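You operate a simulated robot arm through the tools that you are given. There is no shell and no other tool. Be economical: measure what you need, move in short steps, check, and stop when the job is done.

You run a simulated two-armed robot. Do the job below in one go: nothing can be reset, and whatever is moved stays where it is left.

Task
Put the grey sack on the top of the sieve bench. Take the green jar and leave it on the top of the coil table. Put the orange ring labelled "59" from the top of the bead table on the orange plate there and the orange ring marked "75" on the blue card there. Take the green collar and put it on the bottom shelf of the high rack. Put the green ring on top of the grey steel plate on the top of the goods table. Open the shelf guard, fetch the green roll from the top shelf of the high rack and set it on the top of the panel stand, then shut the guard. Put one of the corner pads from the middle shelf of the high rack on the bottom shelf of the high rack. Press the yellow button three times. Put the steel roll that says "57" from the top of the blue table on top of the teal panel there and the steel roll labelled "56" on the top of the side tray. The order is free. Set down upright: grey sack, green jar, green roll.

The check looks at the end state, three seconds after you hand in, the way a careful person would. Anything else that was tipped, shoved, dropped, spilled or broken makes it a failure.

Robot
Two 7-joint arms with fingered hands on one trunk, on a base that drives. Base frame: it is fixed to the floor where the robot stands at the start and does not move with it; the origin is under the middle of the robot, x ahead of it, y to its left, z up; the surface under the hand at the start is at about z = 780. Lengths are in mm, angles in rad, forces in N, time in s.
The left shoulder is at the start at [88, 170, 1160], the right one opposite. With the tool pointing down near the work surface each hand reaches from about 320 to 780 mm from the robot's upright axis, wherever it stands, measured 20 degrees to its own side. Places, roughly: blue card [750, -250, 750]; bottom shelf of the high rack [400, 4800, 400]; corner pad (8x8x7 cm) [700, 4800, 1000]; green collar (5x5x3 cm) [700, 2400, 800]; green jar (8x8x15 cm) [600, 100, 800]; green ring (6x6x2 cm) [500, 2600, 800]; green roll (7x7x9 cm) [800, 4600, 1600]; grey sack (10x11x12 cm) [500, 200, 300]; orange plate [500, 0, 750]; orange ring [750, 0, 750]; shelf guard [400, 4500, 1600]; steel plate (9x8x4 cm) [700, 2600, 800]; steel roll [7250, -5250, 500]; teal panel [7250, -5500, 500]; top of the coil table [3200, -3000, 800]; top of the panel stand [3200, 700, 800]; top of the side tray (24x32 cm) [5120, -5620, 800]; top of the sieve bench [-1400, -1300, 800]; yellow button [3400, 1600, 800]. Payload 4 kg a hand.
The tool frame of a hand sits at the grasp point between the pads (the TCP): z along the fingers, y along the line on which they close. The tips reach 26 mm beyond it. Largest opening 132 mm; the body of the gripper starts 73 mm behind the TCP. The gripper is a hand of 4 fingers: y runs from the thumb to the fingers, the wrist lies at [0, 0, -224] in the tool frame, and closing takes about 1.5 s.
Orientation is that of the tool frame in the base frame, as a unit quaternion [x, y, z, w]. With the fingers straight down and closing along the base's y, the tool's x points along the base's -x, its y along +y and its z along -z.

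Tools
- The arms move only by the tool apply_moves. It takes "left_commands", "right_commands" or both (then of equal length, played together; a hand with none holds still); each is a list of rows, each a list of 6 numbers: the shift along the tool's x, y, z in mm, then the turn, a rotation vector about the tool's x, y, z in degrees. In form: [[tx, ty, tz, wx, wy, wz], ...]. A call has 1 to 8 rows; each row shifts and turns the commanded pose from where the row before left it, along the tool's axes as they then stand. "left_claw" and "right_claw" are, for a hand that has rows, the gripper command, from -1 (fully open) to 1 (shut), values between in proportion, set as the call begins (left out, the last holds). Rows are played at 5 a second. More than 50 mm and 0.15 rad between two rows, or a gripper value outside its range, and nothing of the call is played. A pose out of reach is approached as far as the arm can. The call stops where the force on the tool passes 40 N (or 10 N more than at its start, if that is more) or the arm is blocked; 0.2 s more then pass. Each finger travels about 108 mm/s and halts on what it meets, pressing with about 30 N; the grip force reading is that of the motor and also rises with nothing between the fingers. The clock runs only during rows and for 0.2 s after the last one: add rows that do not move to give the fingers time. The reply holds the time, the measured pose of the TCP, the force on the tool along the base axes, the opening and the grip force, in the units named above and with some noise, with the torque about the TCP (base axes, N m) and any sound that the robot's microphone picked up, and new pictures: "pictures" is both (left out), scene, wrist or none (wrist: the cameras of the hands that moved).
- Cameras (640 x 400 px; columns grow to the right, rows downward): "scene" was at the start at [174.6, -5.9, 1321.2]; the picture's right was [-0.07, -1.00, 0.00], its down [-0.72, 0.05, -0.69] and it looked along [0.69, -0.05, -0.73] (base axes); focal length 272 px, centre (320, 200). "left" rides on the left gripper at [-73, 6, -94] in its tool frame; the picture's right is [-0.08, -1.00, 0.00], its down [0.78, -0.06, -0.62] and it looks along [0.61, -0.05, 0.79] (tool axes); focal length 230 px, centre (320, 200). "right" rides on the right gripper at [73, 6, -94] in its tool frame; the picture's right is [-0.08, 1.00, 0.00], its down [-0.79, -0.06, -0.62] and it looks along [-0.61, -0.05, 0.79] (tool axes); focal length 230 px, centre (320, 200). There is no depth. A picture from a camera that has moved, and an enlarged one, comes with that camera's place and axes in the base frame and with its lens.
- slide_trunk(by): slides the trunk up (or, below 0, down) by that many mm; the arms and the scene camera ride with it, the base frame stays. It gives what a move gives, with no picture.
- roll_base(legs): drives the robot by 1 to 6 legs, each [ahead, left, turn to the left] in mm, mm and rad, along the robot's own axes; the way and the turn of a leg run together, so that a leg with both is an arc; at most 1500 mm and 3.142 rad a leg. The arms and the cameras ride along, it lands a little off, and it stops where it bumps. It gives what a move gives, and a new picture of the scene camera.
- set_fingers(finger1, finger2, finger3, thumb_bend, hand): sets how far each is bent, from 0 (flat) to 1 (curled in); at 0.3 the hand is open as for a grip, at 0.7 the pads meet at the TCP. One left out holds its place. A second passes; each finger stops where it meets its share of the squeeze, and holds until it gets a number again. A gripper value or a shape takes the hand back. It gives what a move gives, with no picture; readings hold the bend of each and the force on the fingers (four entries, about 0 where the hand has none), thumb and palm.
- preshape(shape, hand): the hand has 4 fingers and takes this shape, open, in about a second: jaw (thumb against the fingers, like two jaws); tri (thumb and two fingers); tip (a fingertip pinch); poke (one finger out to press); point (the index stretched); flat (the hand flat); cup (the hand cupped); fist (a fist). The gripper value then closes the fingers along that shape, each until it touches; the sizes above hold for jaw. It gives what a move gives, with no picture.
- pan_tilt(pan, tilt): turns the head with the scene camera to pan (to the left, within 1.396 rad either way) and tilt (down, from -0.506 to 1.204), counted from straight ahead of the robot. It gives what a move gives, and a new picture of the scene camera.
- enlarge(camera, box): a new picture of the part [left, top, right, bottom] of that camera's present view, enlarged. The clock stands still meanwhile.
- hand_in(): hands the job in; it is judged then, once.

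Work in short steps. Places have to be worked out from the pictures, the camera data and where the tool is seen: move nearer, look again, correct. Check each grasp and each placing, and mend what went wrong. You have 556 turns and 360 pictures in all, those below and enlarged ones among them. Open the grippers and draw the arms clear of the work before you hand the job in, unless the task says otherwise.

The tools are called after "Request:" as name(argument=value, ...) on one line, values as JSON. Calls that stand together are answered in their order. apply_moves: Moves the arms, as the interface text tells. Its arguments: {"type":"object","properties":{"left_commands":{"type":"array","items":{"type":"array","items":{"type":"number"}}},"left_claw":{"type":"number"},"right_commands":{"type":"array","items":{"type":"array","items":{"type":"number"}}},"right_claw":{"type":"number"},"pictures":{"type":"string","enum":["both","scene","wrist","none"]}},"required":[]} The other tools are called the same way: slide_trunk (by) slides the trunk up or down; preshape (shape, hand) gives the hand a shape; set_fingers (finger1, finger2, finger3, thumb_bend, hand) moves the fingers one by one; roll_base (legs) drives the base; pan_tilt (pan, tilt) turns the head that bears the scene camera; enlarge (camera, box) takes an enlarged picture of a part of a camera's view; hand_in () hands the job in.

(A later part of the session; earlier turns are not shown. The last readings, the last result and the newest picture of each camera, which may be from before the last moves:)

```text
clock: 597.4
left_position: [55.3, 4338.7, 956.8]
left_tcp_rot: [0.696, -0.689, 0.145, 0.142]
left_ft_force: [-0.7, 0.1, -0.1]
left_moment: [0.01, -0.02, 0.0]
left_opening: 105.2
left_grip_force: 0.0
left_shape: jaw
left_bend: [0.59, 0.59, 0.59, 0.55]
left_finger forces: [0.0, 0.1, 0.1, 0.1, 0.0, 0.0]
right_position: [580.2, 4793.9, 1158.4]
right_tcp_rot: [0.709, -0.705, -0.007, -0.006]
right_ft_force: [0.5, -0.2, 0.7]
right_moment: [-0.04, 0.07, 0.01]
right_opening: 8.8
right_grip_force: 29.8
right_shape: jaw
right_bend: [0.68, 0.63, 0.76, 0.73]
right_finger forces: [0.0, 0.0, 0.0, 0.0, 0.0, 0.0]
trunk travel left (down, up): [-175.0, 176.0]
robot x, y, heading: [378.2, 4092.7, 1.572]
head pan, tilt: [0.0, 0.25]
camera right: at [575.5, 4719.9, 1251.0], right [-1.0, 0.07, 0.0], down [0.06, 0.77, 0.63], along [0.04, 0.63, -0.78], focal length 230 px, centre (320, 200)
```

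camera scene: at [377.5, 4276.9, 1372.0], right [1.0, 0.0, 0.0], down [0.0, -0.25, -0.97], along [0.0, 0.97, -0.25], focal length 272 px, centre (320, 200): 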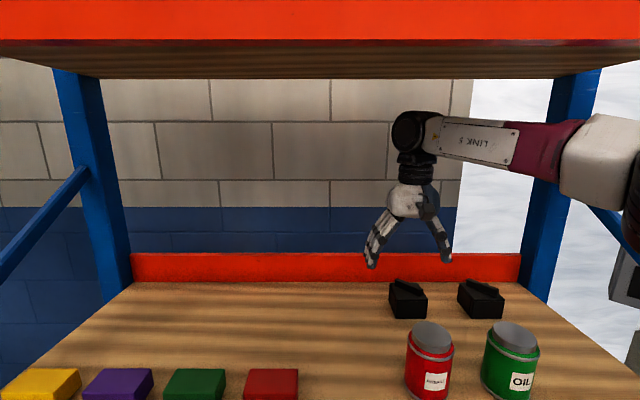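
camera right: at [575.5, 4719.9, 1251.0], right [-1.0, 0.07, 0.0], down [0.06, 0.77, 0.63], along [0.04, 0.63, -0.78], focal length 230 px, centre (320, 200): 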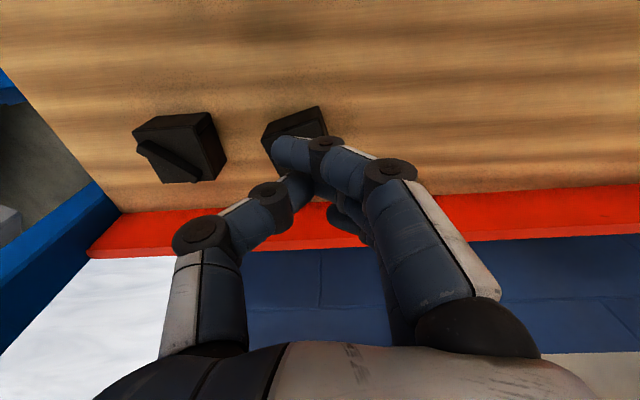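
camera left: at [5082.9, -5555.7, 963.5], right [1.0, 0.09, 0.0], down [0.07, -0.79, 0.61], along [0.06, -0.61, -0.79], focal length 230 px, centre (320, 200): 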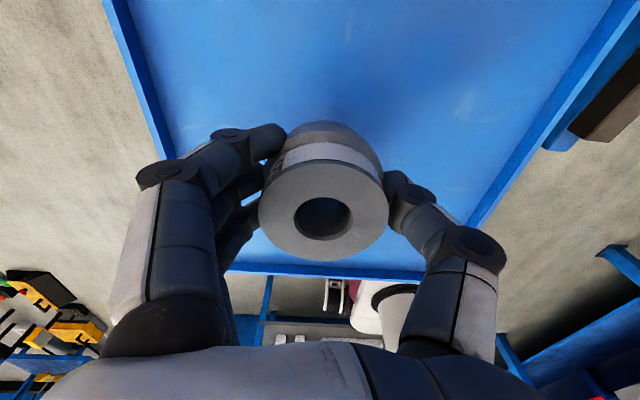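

The fingers slipped off: the pad lay ~20 mm further back than my TCP. I open again and look at where it is now.

Request:
apply_moves(right_commands=[[0, -12, 0, 0, 0, 0], [-15, -12, 30, 0, 0, 0], [0, 0, 30, 0, 0, 0], [0, 0, 0, 0, 0, 0]], right_claw=-1, pictures="wrist")

Request:
enlarge(camera="scene", box=[350, 220, 550, 345])

```text
clock: 598.4
left_position: [55.5, 4339.0, 957.2]
left_tcp_rot: [0.696, -0.689, 0.144, 0.142]
left_ft_force: [0.0, 0.3, 0.0]
left_moment: [0.01, 0.0, -0.02]
left_opening: 105.3
left_grip_force: 0.1
left_shape: jaw
left_bend: [0.59, 0.59, 0.59, 0.55]
left_finger forces: [0.0, 0.0, 0.1, 0.1, 0.0, 0.0]
right_position: [603.1, 4811.0, 1097.7]
right_tcp_rot: [0.708, -0.706, -0.007, -0.007]
right_ft_force: [-0.5, 0.0, 0.1]
right_moment: [0.01, 0.0, 0.0]
right_opening: 131.8
right_grip_force: 0.1
right_shape: jaw
right_bend: [0.3, 0.3, 0.3, 0.3]
right_finger forces: [0.0, 0.0, 0.0, 0.1, 0.1, 0.1]
trunk travel left (down, up): [-175.0, 176.0]
robot x, y, heading: [377.2, 4087.3, 1.574]
head pan, tilt: [0.0, 0.25]
camera right: at [599.4, 4736.3, 1190.9], right [-1.0, 0.07, 0.0], down [0.06, 0.77, 0.63], along [0.05, 0.63, -0.78], focal length 230 px, centre (320, 200)
```

right: 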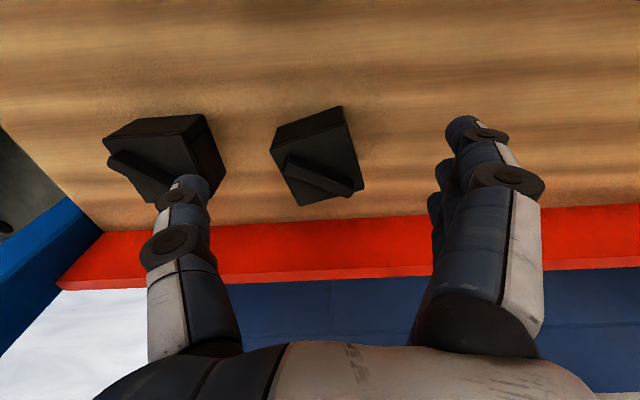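

```text
3.20 times, centred on (450, 282) of scene
camera zoom: at [377.1, 4276.3, 1372.0], right [1.0, 0.0, 0.0], down [0.0, -0.25, -0.97], along [0.0, 0.97, -0.25], focal length 871 px, centre (-96, -64)
```

zoom: 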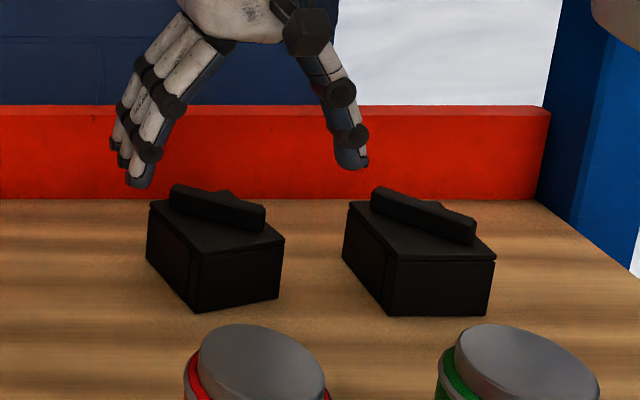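

The pad's centre is now ≈ (603, 4826), turned ~13°. I rotate the hand to match, centre on it, and descend with a slightly smaller opening.

Request:
apply_moves(right_commands=[[-8, 0, 0, 0, 0, -6.8], [-8, 0, 0, 0, 0, -6.8], [0, 0, 30, 0, 0, 0], [0, 0, 30, 0, 0, 0], [0, 0, 18, 0, 0, 0], [0, 0, 6, 0, 0, 0], [0, 0, 0, 0, 0, 0]], right_claw=-0.75, pictures="wrist")

```text
clock: 600.0
left_position: [54.7, 4337.9, 955.9]
left_tcp_rot: [0.696, -0.689, 0.144, 0.142]
left_ft_force: [-0.5, -0.5, 1.4]
left_moment: [-0.02, -0.01, 0.01]
left_opening: 105.4
left_grip_force: 0.1
left_shape: jaw
left_bend: [0.59, 0.59, 0.59, 0.55]
left_finger forces: [0.1, 0.0, 0.1, 0.0, 0.0, 0.0]
right_position: [602.3, 4826.3, 1012.7]
right_tcp_rot: [0.787, -0.617, -0.006, -0.007]
right_ft_force: [0.1, 0.8, 0.6]
right_moment: [0.0, -0.01, 0.03]
right_opening: 115.8
right_grip_force: 0.1
right_shape: jaw
right_bend: [0.51, 0.51, 0.51, 0.47]
right_finger forces: [0.0, 0.0, 0.0, 0.1, 0.0, 0.1]
right hand out of reach, approached as far as the arm can: row 2
trunk travel left (down, up): [-175.0, 176.0]
robot x, y, heading: [378.2, 4086.6, 1.571]
head pan, tilt: [0.0, 0.25]
camera right: at [615.1, 4751.5, 1106.0], right [-0.99, -0.16, 0.0], down [-0.13, 0.77, 0.63], along [-0.1, 0.62, -0.78], focal length 230 px, centre (320, 200)
```

right: 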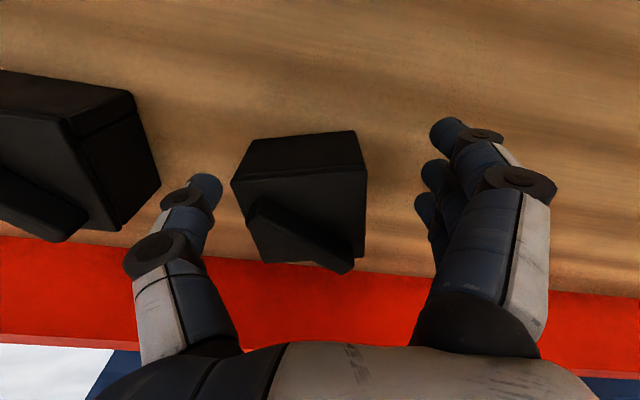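

Aligned now. I lower 4 mm more and close.

Request:
apply_moves(right_commands=[[0, 0, 4, 0, 0, 0], [0, 0, 0, 0, 0, 0], [0, 0, 0, 0, 0, 0], [0, 0, 0, 0, 0, 0], [0, 0, 0, 0, 0, 0], [0, 0, 0, 0, 0, 0]], right_claw=1, pictures="wrist")

```text
clock: 601.4
left_position: [55.1, 4338.1, 956.7]
left_tcp_rot: [0.696, -0.689, 0.144, 0.142]
left_ft_force: [0.8, 0.0, 0.3]
left_moment: [-0.02, -0.04, -0.03]
left_opening: 105.2
left_grip_force: 0.1
left_shape: jaw
left_bend: [0.59, 0.59, 0.59, 0.55]
left_finger forces: [0.0, 0.0, 0.0, 0.1, 0.1, 0.1]
right_position: [602.9, 4825.4, 1009.7]
right_tcp_rot: [0.787, -0.617, -0.005, -0.006]
right_ft_force: [-1.6, -0.3, 1.5]
right_moment: [-0.04, 0.11, 0.01]
right_opening: 43.0
right_grip_force: 29.2
right_shape: jaw
right_bend: [0.67, 0.72, 0.73, 0.77]
right_finger forces: [5.6, 13.6, 12.2, 0.0, 28.0, 0.1]
trunk travel left (down, up): [-175.0, 176.0]
robot x, y, heading: [378.1, 4092.3, 1.572]
head pan, tilt: [0.0, 0.25]
camera right: at [615.0, 4751.5, 1102.6], right [-0.99, -0.16, 0.0], down [-0.13, 0.77, 0.63], along [-0.1, 0.62, -0.78], focal length 230 px, centre (320, 200)
```

right: 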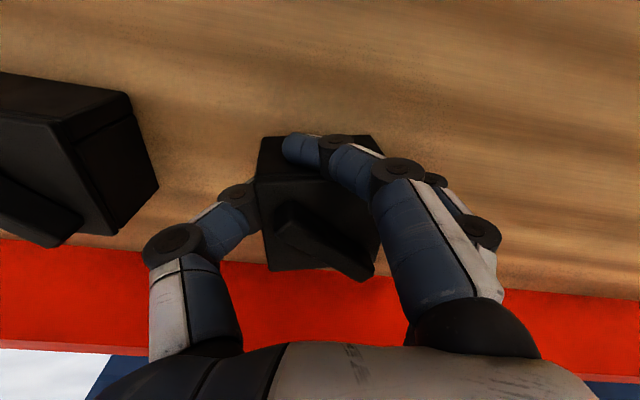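

Gripped (28 N). I lift and check.

Request:
apply_moves(right_commands=[[0, 0, -30, 0, 0, 0], [0, 0, -40, 0, 0, 0], [0, 0, -40, 0, 0, 0], [0, 0, -35, 0, 0, 0]], pictures="wrist")

```text
clock: 602.4
left_position: [56.9, 4339.2, 957.3]
left_tcp_rot: [0.696, -0.689, 0.144, 0.142]
left_ft_force: [0.3, 0.7, -0.1]
left_moment: [-0.02, -0.01, -0.03]
left_opening: 105.4
left_grip_force: 0.1
left_shape: jaw
left_bend: [0.59, 0.59, 0.59, 0.55]
left_finger forces: [0.1, 0.1, 0.0, 0.1, 0.0, 0.0]
right_position: [600.8, 4809.4, 1142.2]
right_tcp_rot: [0.787, -0.617, -0.004, -0.007]
right_ft_force: [-0.3, -0.2, -0.5]
right_moment: [-0.05, 0.02, 0.04]
right_opening: 43.3
right_grip_force: 30.5
right_shape: jaw
right_bend: [0.67, 0.72, 0.72, 0.77]
right_finger forces: [4.8, 13.4, 12.1, 0.0, 28.2, 0.0]
right hand out of reach, approached as far as the arm can: row 3, 4
trunk travel left (down, up): [-175.0, 176.0]
robot x, y, heading: [377.9, 4090.3, 1.574]
head pan, tilt: [0.0, 0.25]
camera right: at [612.9, 4735.8, 1235.8], right [-0.99, -0.16, 0.0], down [-0.13, 0.77, 0.63], along [-0.1, 0.62, -0.78], focal length 230 px, centre (320, 200)
```

right: 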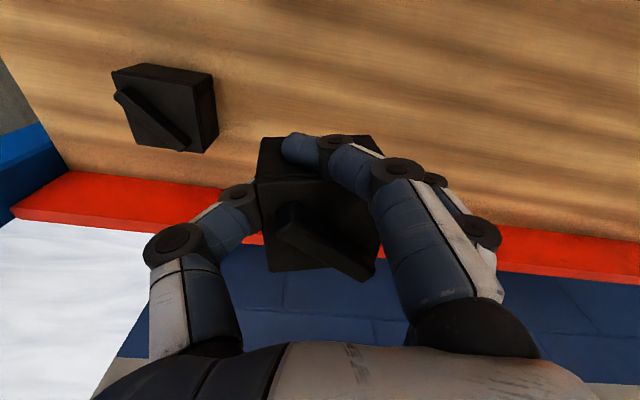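

The pad is up. I back out carefully above the cans.

Request:
roll_base(legs=[[-95, 0, 0]])

Request:
apply_moves(right_commands=[[0, 0, -25, 0, 0, 0], [0, 0, -25, 0, 0, 0]], pictures="none")

Request:
roll_base(legs=[[-480, 0, 0]])

```text
clock: 603.5
left_position: [55.8, 4245.1, 957.3]
left_tcp_rot: [0.696, -0.689, 0.144, 0.142]
left_ft_force: [-0.4, -0.5, -0.4]
left_moment: [0.04, 0.02, 0.01]
left_opening: 105.4
left_grip_force: 0.0
left_shape: jaw
left_bend: [0.59, 0.59, 0.59, 0.55]
left_finger forces: [0.1, 0.1, 0.1, 0.0, 0.1, 0.0]
right_position: [601.2, 4713.7, 1143.5]
right_tcp_rot: [0.786, -0.618, -0.005, -0.008]
right_ft_force: [0.1, -0.7, 0.3]
right_moment: [0.01, -0.03, 0.04]
right_opening: 43.4
right_grip_force: 30.2
right_shape: jaw
right_bend: [0.67, 0.72, 0.72, 0.77]
right_finger forces: [4.7, 13.4, 12.0, 0.1, 28.1, 0.0]
trunk travel left (down, up): [-175.0, 176.0]
robot x, y, heading: [374.6, 3992.9, 1.572]
head pan, tilt: [0.0, 0.25]
camera scene: at [377.9, 4180.2, 1372.0], right [1.0, 0.0, 0.0], down [0.0, -0.25, -0.97], along [0.0, 0.97, -0.25], focal length 272 px, centre (320, 200)
```

scene: 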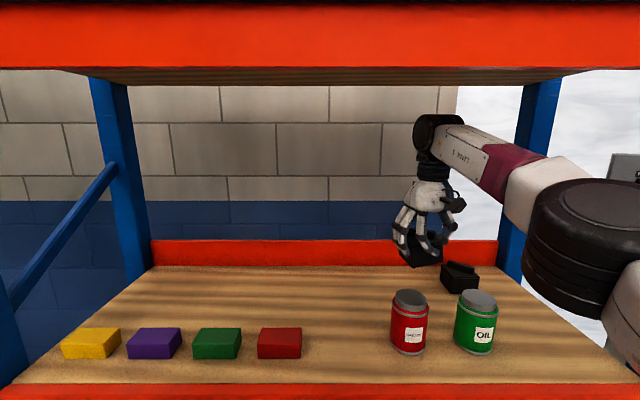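

```text
clock: 604.1
left_position: [56.2, 4245.8, 957.3]
left_tcp_rot: [0.696, -0.689, 0.143, 0.141]
left_ft_force: [-1.1, 0.9, 0.2]
left_moment: [0.03, 0.01, 0.0]
left_opening: 105.1
left_grip_force: 0.1
left_shape: jaw
left_bend: [0.59, 0.59, 0.59, 0.55]
left_finger forces: [0.1, 0.1, 0.0, 0.0, 0.1, 0.0]
right_position: [599.5, 4696.9, 1192.8]
right_tcp_rot: [0.786, -0.619, -0.007, -0.007]
right_ft_force: [0.1, -0.4, -0.7]
right_moment: [0.03, 0.0, -0.01]
right_opening: 43.2
right_grip_force: 29.9
right_shape: jaw
right_bend: [0.67, 0.72, 0.72, 0.77]
right_finger forces: [4.8, 13.5, 12.1, 0.1, 28.3, 0.1]
right hand out of reach, approached as far as the arm can: row 1, 2
trunk travel left (down, up): [-175.0, 176.0]
robot x, y, heading: [379.0, 3994.9, 1.57]
head pan, tilt: [0.0, 0.25]
```

```text
clock: 607.0
left_position: [55.1, 3760.3, 956.9]
left_tcp_rot: [0.695, -0.69, 0.144, 0.142]
left_ft_force: [-0.2, 0.0, 0.5]
left_moment: [0.0, -0.03, -0.02]
left_opening: 105.1
left_grip_force: 0.0
left_shape: jaw
left_bend: [0.59, 0.59, 0.59, 0.55]
left_finger forces: [0.1, 0.0, 0.0, 0.0, 0.0, 0.1]
right_position: [599.1, 4212.3, 1190.5]
right_tcp_rot: [0.786, -0.618, -0.006, -0.007]
right_ft_force: [-0.2, 0.3, 0.4]
right_moment: [0.0, 0.0, -0.02]
right_opening: 43.2
right_grip_force: 29.8
right_shape: jaw
right_bend: [0.67, 0.72, 0.72, 0.77]
right_finger forces: [4.9, 13.5, 12.1, 0.1, 28.3, 0.1]
trunk travel left (down, up): [-175.0, 176.0]
robot x, y, heading: [380.0, 3508.6, 1.57]
head pan, tilt: [0.0, 0.25]
camera scene: at [377.3, 3696.3, 1372.0], right [1.0, 0.0, 0.0], down [0.0, -0.25, -0.97], along [0.0, 0.97, -0.25], focal length 272 px, centre (320, 200)
```

scene: 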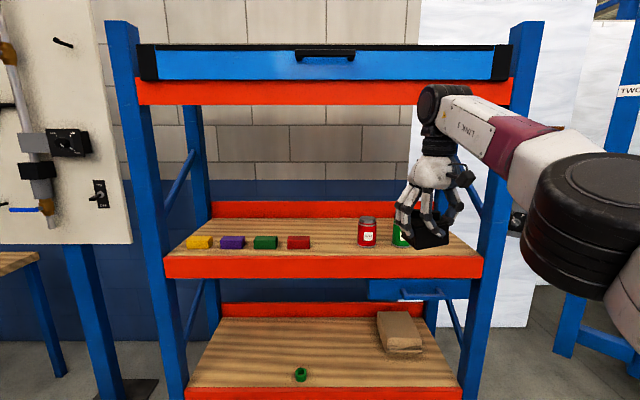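

Now to the bottom shelf with the pad: trunk down and hand lowered in front of the rack.

Request:
slide_trunk(by=-172)

Request:
apply_moves(right_commands=[[0, 0, 48, 0, 0, 0], [0, 0, 48, 0, 0, 0], [0, 0, 48, 0, 0, 0], [0, 0, 48, 0, 0, 0], [0, 0, 48, 0, 0, 0], [0, 0, 48, 0, 0, 0], [0, 0, 48, 0, 0, 0], [0, 0, 48, 0, 0, 0]], pictures="none")

Request:
apply_moves(right_commands=[[0, 0, 48, 0, 0, 0], [0, 0, 42, 0, 0, 0], [0, 0, 0, 0, 0, 0]], pictures="none")

Request:
roll_base(legs=[[0, 330, 0], [150, 0, 0]])

```text
clock: 608.9
left_position: [53.8, 3755.3, 721.3]
left_tcp_rot: [0.635, -0.63, 0.316, 0.317]
left_ft_force: [0.7, -0.3, 0.2]
left_moment: [0.0, -0.02, 0.01]
left_opening: 105.4
left_grip_force: 0.1
left_shape: jaw
left_bend: [0.59, 0.59, 0.59, 0.55]
left_finger forces: [0.0, 0.1, 0.0, 0.1, 0.1, 0.0]
right_position: [598.7, 4211.2, 1021.5]
right_tcp_rot: [0.786, -0.618, -0.007, -0.007]
right_ft_force: [0.3, 0.2, 0.0]
right_moment: [0.01, -0.01, 0.0]
right_opening: 43.5
right_grip_force: 30.4
right_shape: jaw
right_bend: [0.67, 0.72, 0.72, 0.77]
right_finger forces: [4.4, 13.6, 12.1, 0.1, 28.6, 0.1]
trunk travel left (down, up): [-3.0, 348.0]
robot x, y, heading: [376.5, 3510.7, 1.574]
head pan, tilt: [0.0, 0.25]
```

```text
clock: 610.7
left_position: [55.6, 3755.5, 722.1]
left_tcp_rot: [0.635, -0.629, 0.317, 0.317]
left_ft_force: [-0.3, 0.2, 0.4]
left_moment: [0.04, 0.01, -0.01]
left_opening: 105.2
left_grip_force: 0.1
left_shape: jaw
left_bend: [0.59, 0.59, 0.59, 0.55]
left_finger forces: [0.0, 0.0, 0.1, 0.1, 0.0, 0.1]
right_position: [598.0, 4220.0, 634.3]
right_tcp_rot: [0.786, -0.618, -0.005, -0.007]
right_ft_force: [-0.2, -0.2, -0.8]
right_moment: [0.0, -0.01, -0.04]
right_opening: 42.6
right_grip_force: 30.5
right_shape: jaw
right_bend: [0.67, 0.72, 0.72, 0.78]
right_finger forces: [4.1, 13.9, 12.3, 0.0, 29.1, 0.1]
trunk travel left (down, up): [-3.0, 348.0]
robot x, y, heading: [377.2, 3512.8, 1.57]
head pan, tilt: [0.0, 0.25]
```

```text
clock: 611.5
left_position: [55.3, 3756.5, 721.7]
left_tcp_rot: [0.635, -0.629, 0.317, 0.317]
left_ft_force: [-0.1, 0.0, -0.5]
left_moment: [0.02, 0.03, 0.0]
left_opening: 105.1
left_grip_force: 0.0
left_shape: jaw
left_bend: [0.59, 0.59, 0.59, 0.55]
left_finger forces: [0.0, 0.0, 0.1, 0.0, 0.0, 0.0]
right_position: [597.5, 4222.0, 545.3]
right_tcp_rot: [0.786, -0.618, -0.006, -0.007]
right_ft_force: [-0.4, -0.6, -1.0]
right_moment: [-0.02, 0.03, 0.01]
right_opening: 42.9
right_grip_force: 30.2
right_shape: jaw
right_bend: [0.67, 0.72, 0.72, 0.78]
right_finger forces: [4.0, 13.9, 12.4, 0.1, 29.2, 0.0]
trunk travel left (down, up): [-3.0, 348.0]
robot x, y, heading: [375.7, 3511.2, 1.566]
head pan, tilt: [0.0, 0.25]
```

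```text
clock: 615.9
left_position: [-272.5, 3903.1, 721.2]
left_tcp_rot: [0.635, -0.629, 0.317, 0.317]
left_ft_force: [0.6, -0.4, 0.2]
left_moment: [-0.02, -0.01, 0.03]
left_opening: 105.6
left_grip_force: 0.0
left_shape: jaw
left_bend: [0.59, 0.59, 0.59, 0.55]
left_finger forces: [0.0, 0.1, 0.0, 0.0, 0.0, 0.0]
right_position: [267.6, 4371.5, 545.5]
right_tcp_rot: [0.787, -0.617, -0.005, -0.006]
right_ft_force: [-0.4, -0.1, -1.1]
right_moment: [-0.01, 0.01, 0.0]
right_opening: 42.6
right_grip_force: 29.7
right_shape: jaw
right_bend: [0.67, 0.72, 0.72, 0.78]
right_finger forces: [4.0, 13.9, 12.3, 0.0, 29.3, 0.0]
trunk travel left (down, up): [-3.0, 348.0]
robot x, y, heading: [51.9, 3656.2, 1.572]
head pan, tilt: [0.0, 0.25]
camera scene: at [49.4, 4019.2, 1173.0], right [1.0, 0.0, 0.0], down [0.0, -0.25, -0.97], along [0.0, 0.97, -0.25], focal length 272 px, centre (320, 200)
```

scene: 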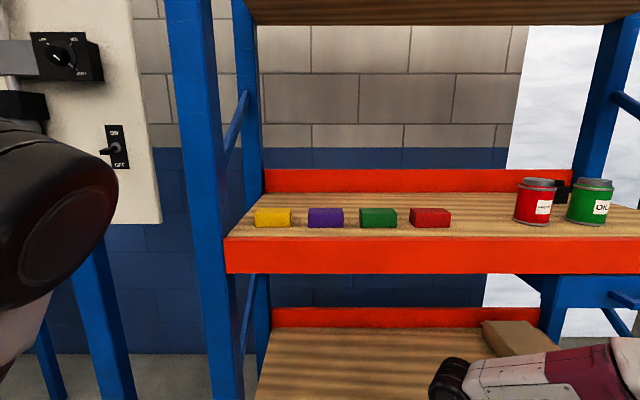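

I shift a little further left to keep clear of the collar and drive in over the shelf.

Request:
roll_base(legs=[[0, 60, 0], [175, 0, 0]])

Request:
apply_moves(right_commands=[[-20, 12, 10, 0, 0, 0], [-20, 12, 10, 0, 0, 0], [-15, 0, 10, 0, 0, 0], [0, 0, 0, 0, 0, 0]], pictures="wrist")

```text
clock: 618.2
left_position: [-332.7, 4079.6, 721.1]
left_tcp_rot: [0.635, -0.629, 0.317, 0.317]
left_ft_force: [0.5, 0.0, 0.1]
left_moment: [-0.03, -0.01, -0.01]
left_opening: 105.4
left_grip_force: 0.1
left_shape: jaw
left_bend: [0.59, 0.59, 0.59, 0.55]
left_finger forces: [0.0, 0.0, 0.1, 0.0, 0.1, 0.1]
right_position: [209.8, 4546.3, 545.2]
right_tcp_rot: [0.786, -0.618, -0.006, -0.006]
right_ft_force: [0.7, -0.6, -1.3]
right_moment: [-0.01, -0.03, 0.02]
right_opening: 42.6
right_grip_force: 29.9
right_shape: jaw
right_bend: [0.67, 0.72, 0.72, 0.78]
right_finger forces: [4.0, 14.0, 12.4, 0.1, 29.3, 0.0]
trunk travel left (down, up): [-3.0, 348.0]
robot x, y, heading: [-11.5, 3831.1, 1.567]
head pan, tilt: [0.0, 0.25]
camera scene: at [-9.7, 4194.3, 1173.0], right [1.0, 0.0, 0.0], down [0.0, -0.25, -0.97], along [0.0, 0.97, -0.25], focal length 272 px, centre (320, 200)
```

scene: 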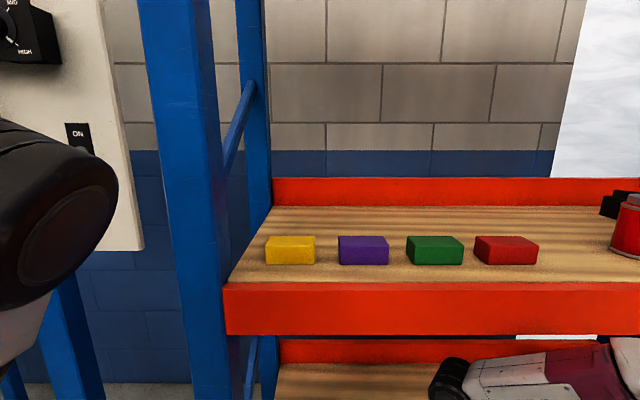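

```text
clock: 619.2
left_position: [-331.7, 4079.0, 722.0]
left_tcp_rot: [0.636, -0.628, 0.318, 0.316]
left_ft_force: [-0.8, 0.7, -0.5]
left_moment: [0.04, 0.01, -0.02]
left_opening: 105.3
left_grip_force: 0.0
left_shape: jaw
left_bend: [0.59, 0.59, 0.59, 0.55]
left_finger forces: [0.0, 0.0, 0.1, 0.1, 0.0, 0.0]
right_position: [173.4, 4593.7, 517.8]
right_tcp_rot: [0.786, -0.618, -0.005, -0.008]
right_ft_force: [-0.4, 0.1, -0.2]
right_moment: [-0.02, -0.02, 0.01]
right_opening: 42.5
right_grip_force: 30.1
right_shape: jaw
right_bend: [0.67, 0.72, 0.72, 0.78]
right_finger forces: [4.0, 13.8, 12.3, 0.0, 29.2, 0.0]
trunk travel left (down, up): [-3.0, 348.0]
robot x, y, heading: [-7.3, 3836.3, 1.57]
head pan, tilt: [0.0, 0.25]
camera right: at [185.9, 4519.5, 609.6], right [-0.99, -0.16, 0.0], down [-0.13, 0.77, 0.63], along [-0.1, 0.62, -0.78], focal length 230 px, centre (320, 200)
```

right: 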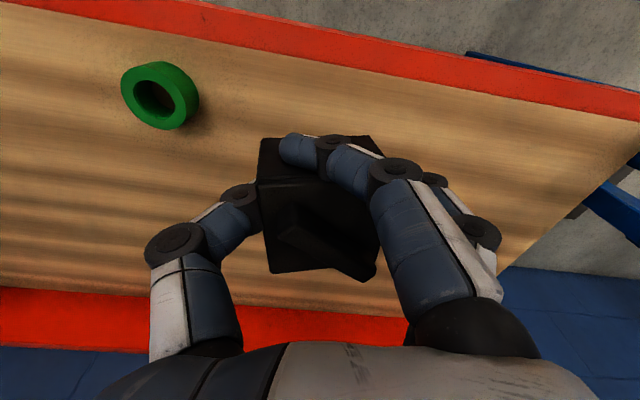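

The pad is over the board, clear of the collar. I go 20 mm further in and lower.

Request:
apply_moves(right_commands=[[-20, 0, 20, 0, 0, 0], [0, 0, 25, 0, 0, 0], [0, 0, 20, 0, 0, 0], [0, 0, 10, 0, 0, 0], [0, 0, 0, 0, 0, 0]], pictures="none")

Request:
apply_moves(right_commands=[[0, 0, 6, 0, 0, 0], [0, 0, 5, 0, 0, 0], [0, 0, 4, 0, 0, 0], [0, 0, 0, 0, 0, 0]], pictures="none")

```text
clock: 620.4
left_position: [-331.9, 4077.7, 723.8]
left_tcp_rot: [0.636, -0.63, 0.316, 0.315]
left_ft_force: [0.9, -0.5, -0.4]
left_moment: [-0.01, -0.01, 0.0]
left_opening: 105.2
left_grip_force: 0.1
left_shape: jaw
left_bend: [0.59, 0.59, 0.59, 0.55]
left_finger forces: [0.0, 0.0, 0.1, 0.0, 0.1, 0.0]
right_position: [169.4, 4615.7, 446.8]
right_tcp_rot: [0.787, -0.617, -0.008, -0.009]
right_ft_force: [3.9, -3.5, 28.9]
right_moment: [-0.04, 0.79, 0.15]
right_opening: 42.5
right_grip_force: 30.6
right_shape: jaw
right_bend: [0.68, 0.72, 0.73, 0.78]
right_finger forces: [4.5, 13.5, 12.6, 0.0, 35.5, 0.0]
trunk travel left (down, up): [-3.0, 348.0]
robot x, y, heading: [-14.0, 3831.7, 1.569]
head pan, tilt: [0.0, 0.25]
```

```text
clock: 621.3
left_position: [-332.5, 4077.4, 721.2]
left_tcp_rot: [0.636, -0.629, 0.317, 0.316]
left_ft_force: [1.1, -0.6, -0.2]
left_moment: [-0.01, 0.0, -0.01]
left_opening: 105.2
left_grip_force: 0.1
left_shape: jaw
left_bend: [0.59, 0.59, 0.59, 0.55]
left_finger forces: [0.1, 0.0, 0.1, 0.0, 0.0, 0.1]
right_position: [168.7, 4615.6, 432.6]
right_tcp_rot: [0.786, -0.618, -0.007, -0.009]
right_ft_force: [1.7, -6.4, 30.4]
right_moment: [-0.34, 0.98, 0.25]
right_opening: 40.4
right_grip_force: 30.2
right_shape: jaw
right_bend: [0.71, 0.73, 0.74, 0.79]
right_finger forces: [19.4, 13.1, 12.1, 0.0, 39.8, 0.1]
trunk travel left (down, up): [-3.0, 348.0]
robot x, y, heading: [-8.8, 3829.8, 1.569]
head pan, tilt: [0.0, 0.25]
stopped in row 4 (right hand): the force on the tool passed its limit at 41 N (the readings are from after the stop); the commanded pose is now the measured one
```

The pad rests on the shelf. I ease off, open, and lift.

Request:
apply_moves(right_commands=[[0, 0, -4, 0, 0, 0], [0, 0, 0, 0, 0, 0]], pictures="none")

Request:
apply_moves(right_commands=[[0, 0, 0, 0, 0, 0], [0, 0, 0, 0, 0, 0], [0, 0, 0, 0, 0, 0], [0, 0, 0, 0, 0, 0]], right_claw=-0.6, pictures="none")

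Request:
apply_moves(right_commands=[[0, 0, -25, 0, 0, 0], [0, 0, -40, 0, 0, 0], [0, 0, -40, 0, 0, 0], [0, 0, -40, 0, 0, 0]], pictures="wrist")

```text
clock: 621.9
left_position: [-333.1, 4079.5, 721.2]
left_tcp_rot: [0.635, -0.629, 0.317, 0.316]
left_ft_force: [-0.2, -0.1, 0.3]
left_moment: [-0.01, -0.01, 0.04]
left_opening: 105.2
left_grip_force: 0.0
left_shape: jaw
left_bend: [0.59, 0.59, 0.59, 0.55]
left_finger forces: [0.0, 0.0, 0.1, 0.0, 0.1, 0.1]
right_position: [168.9, 4616.0, 434.1]
right_tcp_rot: [0.786, -0.618, -0.008, -0.009]
right_ft_force: [1.5, 2.7, 18.8]
right_moment: [-0.16, 0.57, 0.0]
right_opening: 39.9
right_grip_force: 30.2
right_shape: jaw
right_bend: [0.71, 0.73, 0.74, 0.78]
right_finger forces: [15.4, 12.9, 11.1, 0.0, 35.7, 0.0]
trunk travel left (down, up): [-3.0, 348.0]
robot x, y, heading: [-11.5, 3828.6, 1.571]
head pan, tilt: [0.0, 0.25]
```

```text
clock: 622.9
left_position: [-331.9, 4079.2, 721.3]
left_tcp_rot: [0.635, -0.628, 0.318, 0.317]
left_ft_force: [0.3, 0.2, -0.7]
left_moment: [0.01, 0.0, -0.04]
left_opening: 105.2
left_grip_force: 0.0
left_shape: jaw
left_bend: [0.59, 0.59, 0.59, 0.55]
left_finger forces: [0.0, 0.0, 0.0, 0.1, 0.0, 0.0]
right_position: [168.8, 4617.1, 431.5]
right_tcp_rot: [0.786, -0.618, -0.007, -0.008]
right_ft_force: [-0.3, 1.0, -0.2]
right_moment: [0.01, 0.04, 0.0]
right_opening: 105.2
right_grip_force: 0.1
right_shape: jaw
right_bend: [0.59, 0.59, 0.59, 0.55]
right_finger forces: [0.0, 0.0, 0.0, 0.1, 0.1, 0.0]
trunk travel left (down, up): [-3.0, 348.0]
robot x, y, heading: [-6.1, 3831.3, 1.571]
head pan, tilt: [0.0, 0.25]
```

```text
clock: 623.9
left_position: [-332.6, 4078.5, 721.5]
left_tcp_rot: [0.636, -0.628, 0.318, 0.317]
left_ft_force: [-0.9, 0.5, -0.7]
left_moment: [0.02, 0.01, -0.05]
left_opening: 105.1
left_grip_force: 0.1
left_shape: jaw
left_bend: [0.59, 0.59, 0.59, 0.55]
left_finger forces: [0.1, 0.1, 0.1, 0.0, 0.0, 0.1]
right_position: [169.3, 4613.4, 578.6]
right_tcp_rot: [0.787, -0.617, -0.006, -0.008]
right_ft_force: [0.2, -1.2, -0.7]
right_moment: [0.0, -0.01, -0.02]
right_opening: 105.4
right_grip_force: 0.0
right_shape: jaw
right_bend: [0.59, 0.59, 0.59, 0.55]
right_finger forces: [0.0, 0.0, 0.0, 0.1, 0.0, 0.0]
trunk travel left (down, up): [-3.0, 348.0]
robot x, y, heading: [-7.9, 3830.4, 1.566]
head pan, tilt: [0.0, 0.25]
camera right: at [181.7, 4539.0, 671.2], right [-0.99, -0.16, 0.0], down [-0.13, 0.76, 0.63], along [-0.1, 0.62, -0.77], focal length 230 px, centre (320, 200)
```

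right: 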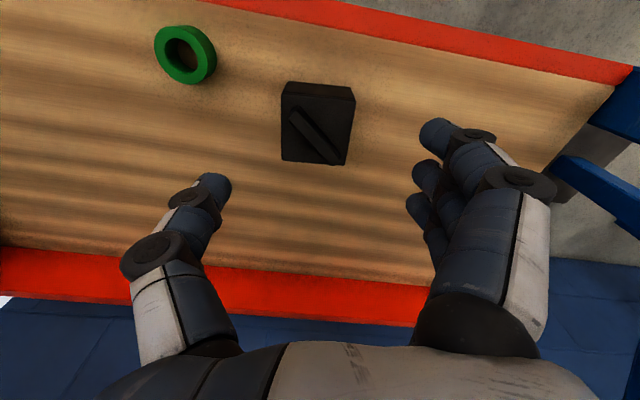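

The corner pad lies on the bottom shelf. Now the guard and the green roll: I back off, move right, raise the trunk fully and level the left hand.

Request:
roll_base(legs=[[-350, 0, 0], [0, -610, 0]])

Request:
slide_trunk(by=345)

Request:
apply_moves(left_commands=[[-20, 0, -20, 0, -7.5, 0], [-20, 0, -20, 0, -7.5, 0], [-20, 0, -20, 0, -7.5, 0], [-20, 0, -20, 0, -7.5, 0], [-20, 0, -20, 0, -7.5, 0], [-20, 0, -20, 0, -7.5, 0], [-20, 0, -20, 0, -7.5, 0], [0, 0, 0, 0, 0, 0]], pictures="none")

```text
clock: 631.7
left_position: [282.5, 3726.8, 722.0]
left_tcp_rot: [0.636, -0.628, 0.317, 0.317]
left_ft_force: [-0.3, 0.8, 0.3]
left_moment: [0.02, 0.0, -0.01]
left_opening: 105.5
left_grip_force: 0.0
left_shape: jaw
left_bend: [0.59, 0.59, 0.59, 0.55]
left_finger forces: [0.0, 0.1, 0.1, 0.1, 0.0, 0.0]
right_position: [783.5, 4260.0, 577.8]
right_tcp_rot: [0.787, -0.617, -0.006, -0.008]
right_ft_force: [-0.2, 0.1, 0.2]
right_moment: [0.0, 0.01, -0.01]
right_opening: 105.5
right_grip_force: 0.0
right_shape: jaw
right_bend: [0.59, 0.59, 0.59, 0.55]
right_finger forces: [0.0, 0.1, 0.0, 0.0, 0.0, 0.0]
trunk travel left (down, up): [-3.0, 348.0]
robot x, y, heading: [605.0, 3482.1, 1.574]
head pan, tilt: [0.0, 0.25]
camera scene: at [605.2, 3841.6, 1173.3], right [1.0, 0.0, 0.0], down [0.0, -0.25, -0.97], along [0.0, 0.97, -0.25], focal length 272 px, centre (320, 200)
```

scene: 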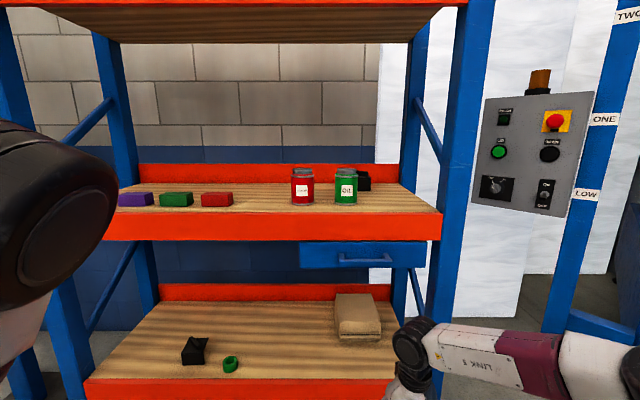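

```text
clock: 635.0
left_position: [283.9, 3727.4, 1067.5]
left_tcp_rot: [0.636, -0.628, 0.317, 0.317]
left_ft_force: [0.4, 0.4, 0.4]
left_moment: [0.02, -0.02, 0.01]
left_opening: 105.5
left_grip_force: 0.0
left_shape: jaw
left_bend: [0.59, 0.59, 0.59, 0.55]
left_finger forces: [0.0, 0.1, 0.0, 0.0, 0.0, 0.1]
right_position: [782.9, 4266.4, 1234.4]
right_tcp_rot: [0.766, -0.601, -0.141, -0.179]
right_ft_force: [-0.4, -0.5, -0.8]
right_moment: [-0.03, -0.01, 0.0]
right_opening: 104.9
right_grip_force: 0.0
right_shape: jaw
right_bend: [0.59, 0.59, 0.59, 0.55]
right_finger forces: [0.1, 0.1, 0.0, 0.0, 0.0, 0.0]
trunk travel left (down, up): [-348.0, 3.0]
robot x, y, heading: [607.9, 3480.8, 1.57]
head pan, tilt: [0.0, 0.25]
```

```text
clock: 636.9
left_position: [281.6, 3913.2, 1114.4]
left_tcp_rot: [0.711, -0.704, 0.004, 0.005]
left_ft_force: [-0.6, 0.6, -0.6]
left_moment: [-0.01, 0.03, 0.03]
left_opening: 105.1
left_grip_force: 0.1
left_shape: jaw
left_bend: [0.59, 0.59, 0.59, 0.55]
left_finger forces: [0.1, 0.0, 0.0, 0.1, 0.0, 0.1]
right_position: [784.3, 4266.7, 1235.0]
right_tcp_rot: [0.766, -0.601, -0.141, -0.179]
right_ft_force: [-0.1, 0.2, -0.8]
right_moment: [0.01, 0.0, 0.01]
right_opening: 105.4
right_grip_force: 0.0
right_shape: jaw
right_bend: [0.59, 0.59, 0.59, 0.55]
right_finger forces: [0.0, 0.0, 0.0, 0.0, 0.0, 0.0]
trunk travel left (down, up): [-348.0, 3.0]
robot x, y, heading: [604.6, 3480.1, 1.576]
head pan, tilt: [0.0, 0.25]
```

The left hand is level. I draw the right hand back and level it too, then drive closer for a close look at the guard.

Request:
apply_moves(right_commands=[[40, 0, 0, 0, 3.6, 0], [40, 0, 0, 0, 3.6, 0], [40, 0, 0, 0, 3.6, 0], [40, 0, 0, 0, 3.6, 4.5], [40, 0, 0, 0, 3.6, 4.5], [40, 0, 0, 0, 3.6, 4.5], [40, 0, 0, 0, 3.6, 0]], left_commands=[[0, 0, -40, 0, 0, 0], [0, 0, -40, 0, 0, 0], [0, 0, -40, 0, 0, 0], [0, 0, -40, 0, 0, 0], [0, 0, -40, 0, 0, 0], [0, 0, -40, 0, 0, 0], [0, 0, -40, 0, 0, 0]], pictures="none")

Request:
roll_base(legs=[[380, 0, 0]])

Request:
pan_tilt(pan=0.25, tilt=0.05)

```text
clock: 638.5
left_position: [282.8, 3915.2, 1395.6]
left_tcp_rot: [0.711, -0.703, 0.004, 0.006]
left_ft_force: [-0.5, -0.3, 1.0]
left_moment: [-0.01, -0.02, -0.02]
left_opening: 105.3
left_grip_force: 0.0
left_shape: jaw
left_bend: [0.59, 0.59, 0.59, 0.55]
left_finger forces: [0.0, 0.1, 0.0, 0.0, 0.1, 0.0]
right_position: [829.2, 4002.8, 1162.1]
right_tcp_rot: [-0.701, 0.712, -0.014, 0.033]
right_ft_force: [-0.2, 0.0, 0.5]
right_moment: [0.01, -0.01, -0.01]
right_opening: 105.3
right_grip_force: 0.0
right_shape: jaw
right_bend: [0.59, 0.59, 0.59, 0.55]
right_finger forces: [0.0, 0.1, 0.0, 0.1, 0.0, 0.0]
trunk travel left (down, up): [-348.0, 3.0]
robot x, y, heading: [605.5, 3482.7, 1.572]
head pan, tilt: [0.0, 0.25]
```

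```text
clock: 640.9
left_position: [284.5, 4298.2, 1393.5]
left_tcp_rot: [0.71, -0.704, 0.003, 0.006]
left_ft_force: [-0.2, 0.0, 1.9]
left_moment: [0.02, 0.0, -0.02]
left_opening: 105.3
left_grip_force: 0.1
left_shape: jaw
left_bend: [0.59, 0.59, 0.59, 0.55]
left_finger forces: [0.1, 0.0, 0.0, 0.1, 0.0, 0.0]
right_position: [830.2, 4383.4, 1162.5]
right_tcp_rot: [-0.701, 0.713, -0.013, 0.033]
right_ft_force: [0.5, 0.3, 0.2]
right_moment: [0.0, -0.03, -0.01]
right_opening: 105.3
right_grip_force: 0.0
right_shape: jaw
right_bend: [0.59, 0.59, 0.59, 0.55]
right_finger forces: [0.0, 0.0, 0.1, 0.0, 0.1, 0.1]
trunk travel left (down, up): [-348.0, 3.0]
robot x, y, heading: [606.0, 3863.6, 1.571]
head pan, tilt: [0.0, 0.25]
camera scene: at [605.6, 3995.7, 1547.3], right [1.0, 0.0, 0.0], down [0.0, -0.25, -0.97], along [0.0, 0.97, -0.25], focal length 272 px, centre (320, 200)
```

scene: 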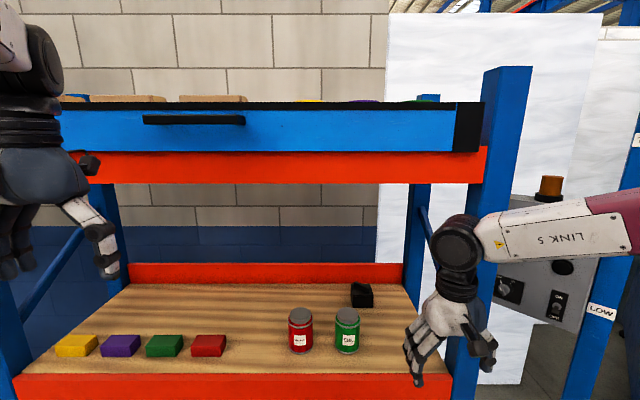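

```text
clock: 641.6
left_position: [284.1, 4297.9, 1394.0]
left_tcp_rot: [0.71, -0.704, 0.004, 0.006]
left_ft_force: [0.0, 0.3, 0.4]
left_moment: [-0.03, -0.01, 0.04]
left_opening: 105.5
left_grip_force: 0.0
left_shape: jaw
left_bend: [0.59, 0.59, 0.59, 0.55]
left_finger forces: [0.1, 0.0, 0.0, 0.1, 0.1, 0.1]
right_position: [830.4, 4382.9, 1162.7]
right_tcp_rot: [-0.701, 0.713, -0.013, 0.032]
right_ft_force: [-0.3, -0.1, -0.7]
right_moment: [0.0, 0.01, 0.03]
right_opening: 105.4
right_grip_force: 0.1
right_shape: jaw
right_bend: [0.59, 0.59, 0.59, 0.55]
right_finger forces: [0.1, 0.1, 0.0, 0.0, 0.0, 0.0]
trunk travel left (down, up): [-348.0, 3.0]
robot x, y, heading: [604.3, 3860.7, 1.573]
head pan, tilt: [0.25, 0.051]
camera scene: at [583.2, 3990.0, 1565.7], right [0.97, 0.25, 0.0], down [0.01, -0.05, -1.0], along [-0.25, 0.97, -0.05], focal length 272 px, centre (320, 200)
```

scene: 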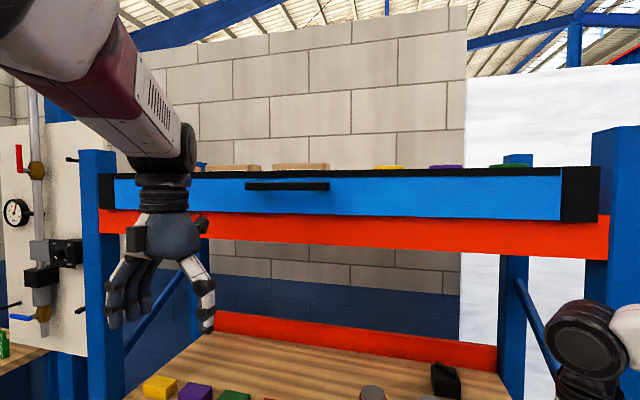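

It appears to be a flap. I prepare the left index as a hook (other fingers curled), raise the left hand above the guard, and pull the right hand back.

Request:
set_fingers(hand="left", finger1=0.3, finger2=1, finger3=1, thumb_bend=1)

Request:
apply_moves(left_commands=[[0, 0, -40, 0, 0, 0], [0, 0, -40, 0, 0, 0], [0, 0, -40, 0, 0, 0], [0, 0, -40, 0, 0, 0], [0, 0, -40, 0, 0, 0], [0, 0, -40, 0, 0, 0]], right_commands=[[40, 0, 0, 0, 0, 0], [40, 0, 0, 0, 0, 0], [40, 0, 0, 0, 0, 0], [40, 0, 0, 0, 0, 0], [0, 0, 0, 0, 0, 0], [0, 0, 0, 0, 0, 0]], pictures="none")

Request:
roll_base(legs=[[100, -75, 0]])

```text
clock: 642.6
left_position: [284.8, 4298.9, 1394.4]
left_tcp_rot: [0.71, -0.704, 0.004, 0.005]
left_ft_force: [0.6, -0.4, 0.0]
left_moment: [0.0, 0.03, -0.02]
left_opening: 51.4
left_grip_force: 0.1
left_shape: fingers
left_bend: [0.3, 0.99, 1.0, 0.9]
left_finger forces: [0.0, 0.0, 0.0, 0.0, 0.1, 0.0]
right_position: [829.9, 4383.4, 1161.8]
right_tcp_rot: [-0.701, 0.713, -0.013, 0.032]
right_ft_force: [0.2, -0.5, 0.7]
right_moment: [0.01, -0.02, 0.04]
right_opening: 105.4
right_grip_force: 0.1
right_shape: jaw
right_bend: [0.59, 0.59, 0.59, 0.55]
right_finger forces: [0.1, 0.1, 0.0, 0.0, 0.1, 0.0]
trunk travel left (down, up): [-348.0, 3.0]
robot x, y, heading: [606.2, 3863.8, 1.567]
head pan, tilt: [0.25, 0.051]
```

```text
clock: 644.0
left_position: [286.2, 4300.9, 1595.4]
left_tcp_rot: [0.711, -0.704, 0.003, 0.007]
left_ft_force: [0.0, 0.4, 0.3]
left_moment: [0.01, 0.02, 0.0]
left_opening: 51.6
left_grip_force: 0.0
left_shape: fingers
left_bend: [0.3, 0.99, 1.0, 0.9]
left_finger forces: [0.0, 0.0, 0.0, 0.1, 0.0, 0.1]
left hand out of reach, approached as far as the arm can: row 6
right_position: [828.6, 4222.7, 1156.4]
right_tcp_rot: [-0.701, 0.712, -0.013, 0.033]
right_ft_force: [0.3, -0.2, -0.9]
right_moment: [0.02, 0.02, 0.03]
right_opening: 105.3
right_grip_force: 0.0
right_shape: jaw
right_bend: [0.59, 0.59, 0.59, 0.55]
right_finger forces: [0.1, 0.0, 0.1, 0.0, 0.1, 0.0]
trunk travel left (down, up): [-348.0, 3.0]
robot x, y, heading: [603.0, 3865.4, 1.566]
head pan, tilt: [0.25, 0.051]
```

```text
clock: 645.4
left_position: [359.9, 4400.3, 1593.3]
left_tcp_rot: [0.71, -0.705, 0.002, 0.006]
left_ft_force: [0.8, 0.6, 0.1]
left_moment: [-0.04, -0.01, 0.01]
left_opening: 51.6
left_grip_force: 0.0
left_shape: fingers
left_bend: [0.3, 0.99, 1.0, 0.9]
left_finger forces: [0.0, 0.0, 0.0, 0.1, 0.0, 0.0]
right_position: [903.6, 4323.3, 1156.7]
right_tcp_rot: [-0.701, 0.712, -0.013, 0.032]
right_ft_force: [1.0, 0.4, -0.4]
right_moment: [-0.03, 0.0, -0.01]
right_opening: 105.3
right_grip_force: 0.0
right_shape: jaw
right_bend: [0.59, 0.59, 0.59, 0.55]
right_finger forces: [0.0, 0.0, 0.1, 0.0, 0.0, 0.0]
trunk travel left (down, up): [-348.0, 3.0]
robot x, y, heading: [681.1, 3962.2, 1.57]
head pan, tilt: [0.25, 0.051]
camera scene: at [658.0, 4089.8, 1565.8], right [0.97, 0.25, 0.0], down [0.01, -0.05, -1.0], along [-0.25, 0.97, -0.05], focal length 272 px, centre (320, 200)
```

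scene: 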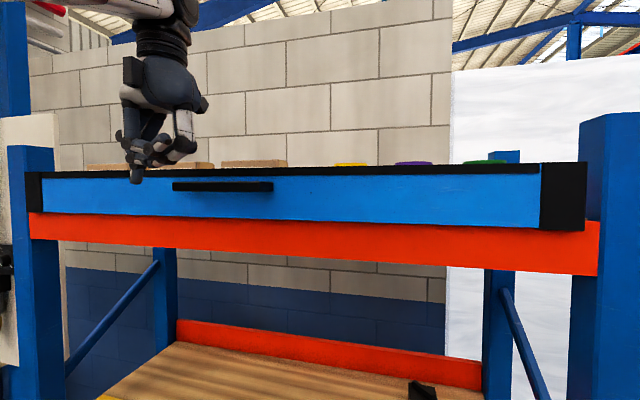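

The arm's height limit is just short here; closer in it can rise higher. I bring both hands nearer to me, raise the left one, then drive closer.

Request:
apply_moves(left_commands=[[38, 0, 0, 0, 0, 0], [38, 0, 0, 0, 0, 0], [38, -10, 0, 0, 0, 0], [20, -10, -15, 0, 0, 0], [0, 0, -25, 0, 0, 0], [0, 0, -25, 0, 0, 0]], right_commands=[[40, 20, 0, 0, 0, 0], [40, 20, 0, 0, 0, 0], [40, 20, 0, 0, 0, 0], [30, 20, 0, 0, 0, 0], [0, 0, 0, 0, 0, 0], [0, 0, 0, 0, 0, 0]], pictures="none")

```text
clock: 646.8
left_position: [348.3, 4291.8, 1588.2]
left_tcp_rot: [0.713, -0.701, 0.017, -0.012]
left_ft_force: [-0.5, -0.2, -0.3]
left_moment: [0.0, -0.01, -0.01]
left_opening: 51.8
left_grip_force: 0.1
left_shape: fingers
left_bend: [0.3, 0.99, 1.0, 0.9]
left_finger forces: [0.1, 0.1, 0.0, 0.0, 0.0, 0.0]
left hand out of reach, approached as far as the arm can: row 3, 4, 5, 6
right_position: [791.6, 4233.7, 1159.0]
right_tcp_rot: [-0.701, 0.712, -0.014, 0.032]
right_ft_force: [0.7, -0.5, -0.1]
right_moment: [0.04, 0.02, 0.03]
right_opening: 105.4
right_grip_force: 0.1
right_shape: jaw
right_bend: [0.59, 0.59, 0.59, 0.55]
right_finger forces: [0.1, 0.0, 0.0, 0.0, 0.0, 0.0]
right hand out of reach, approached as far as the arm can: row 2, 3, 4
trunk travel left (down, up): [-348.0, 3.0]
robot x, y, heading: [681.2, 3960.7, 1.565]
head pan, tilt: [0.25, 0.051]
```

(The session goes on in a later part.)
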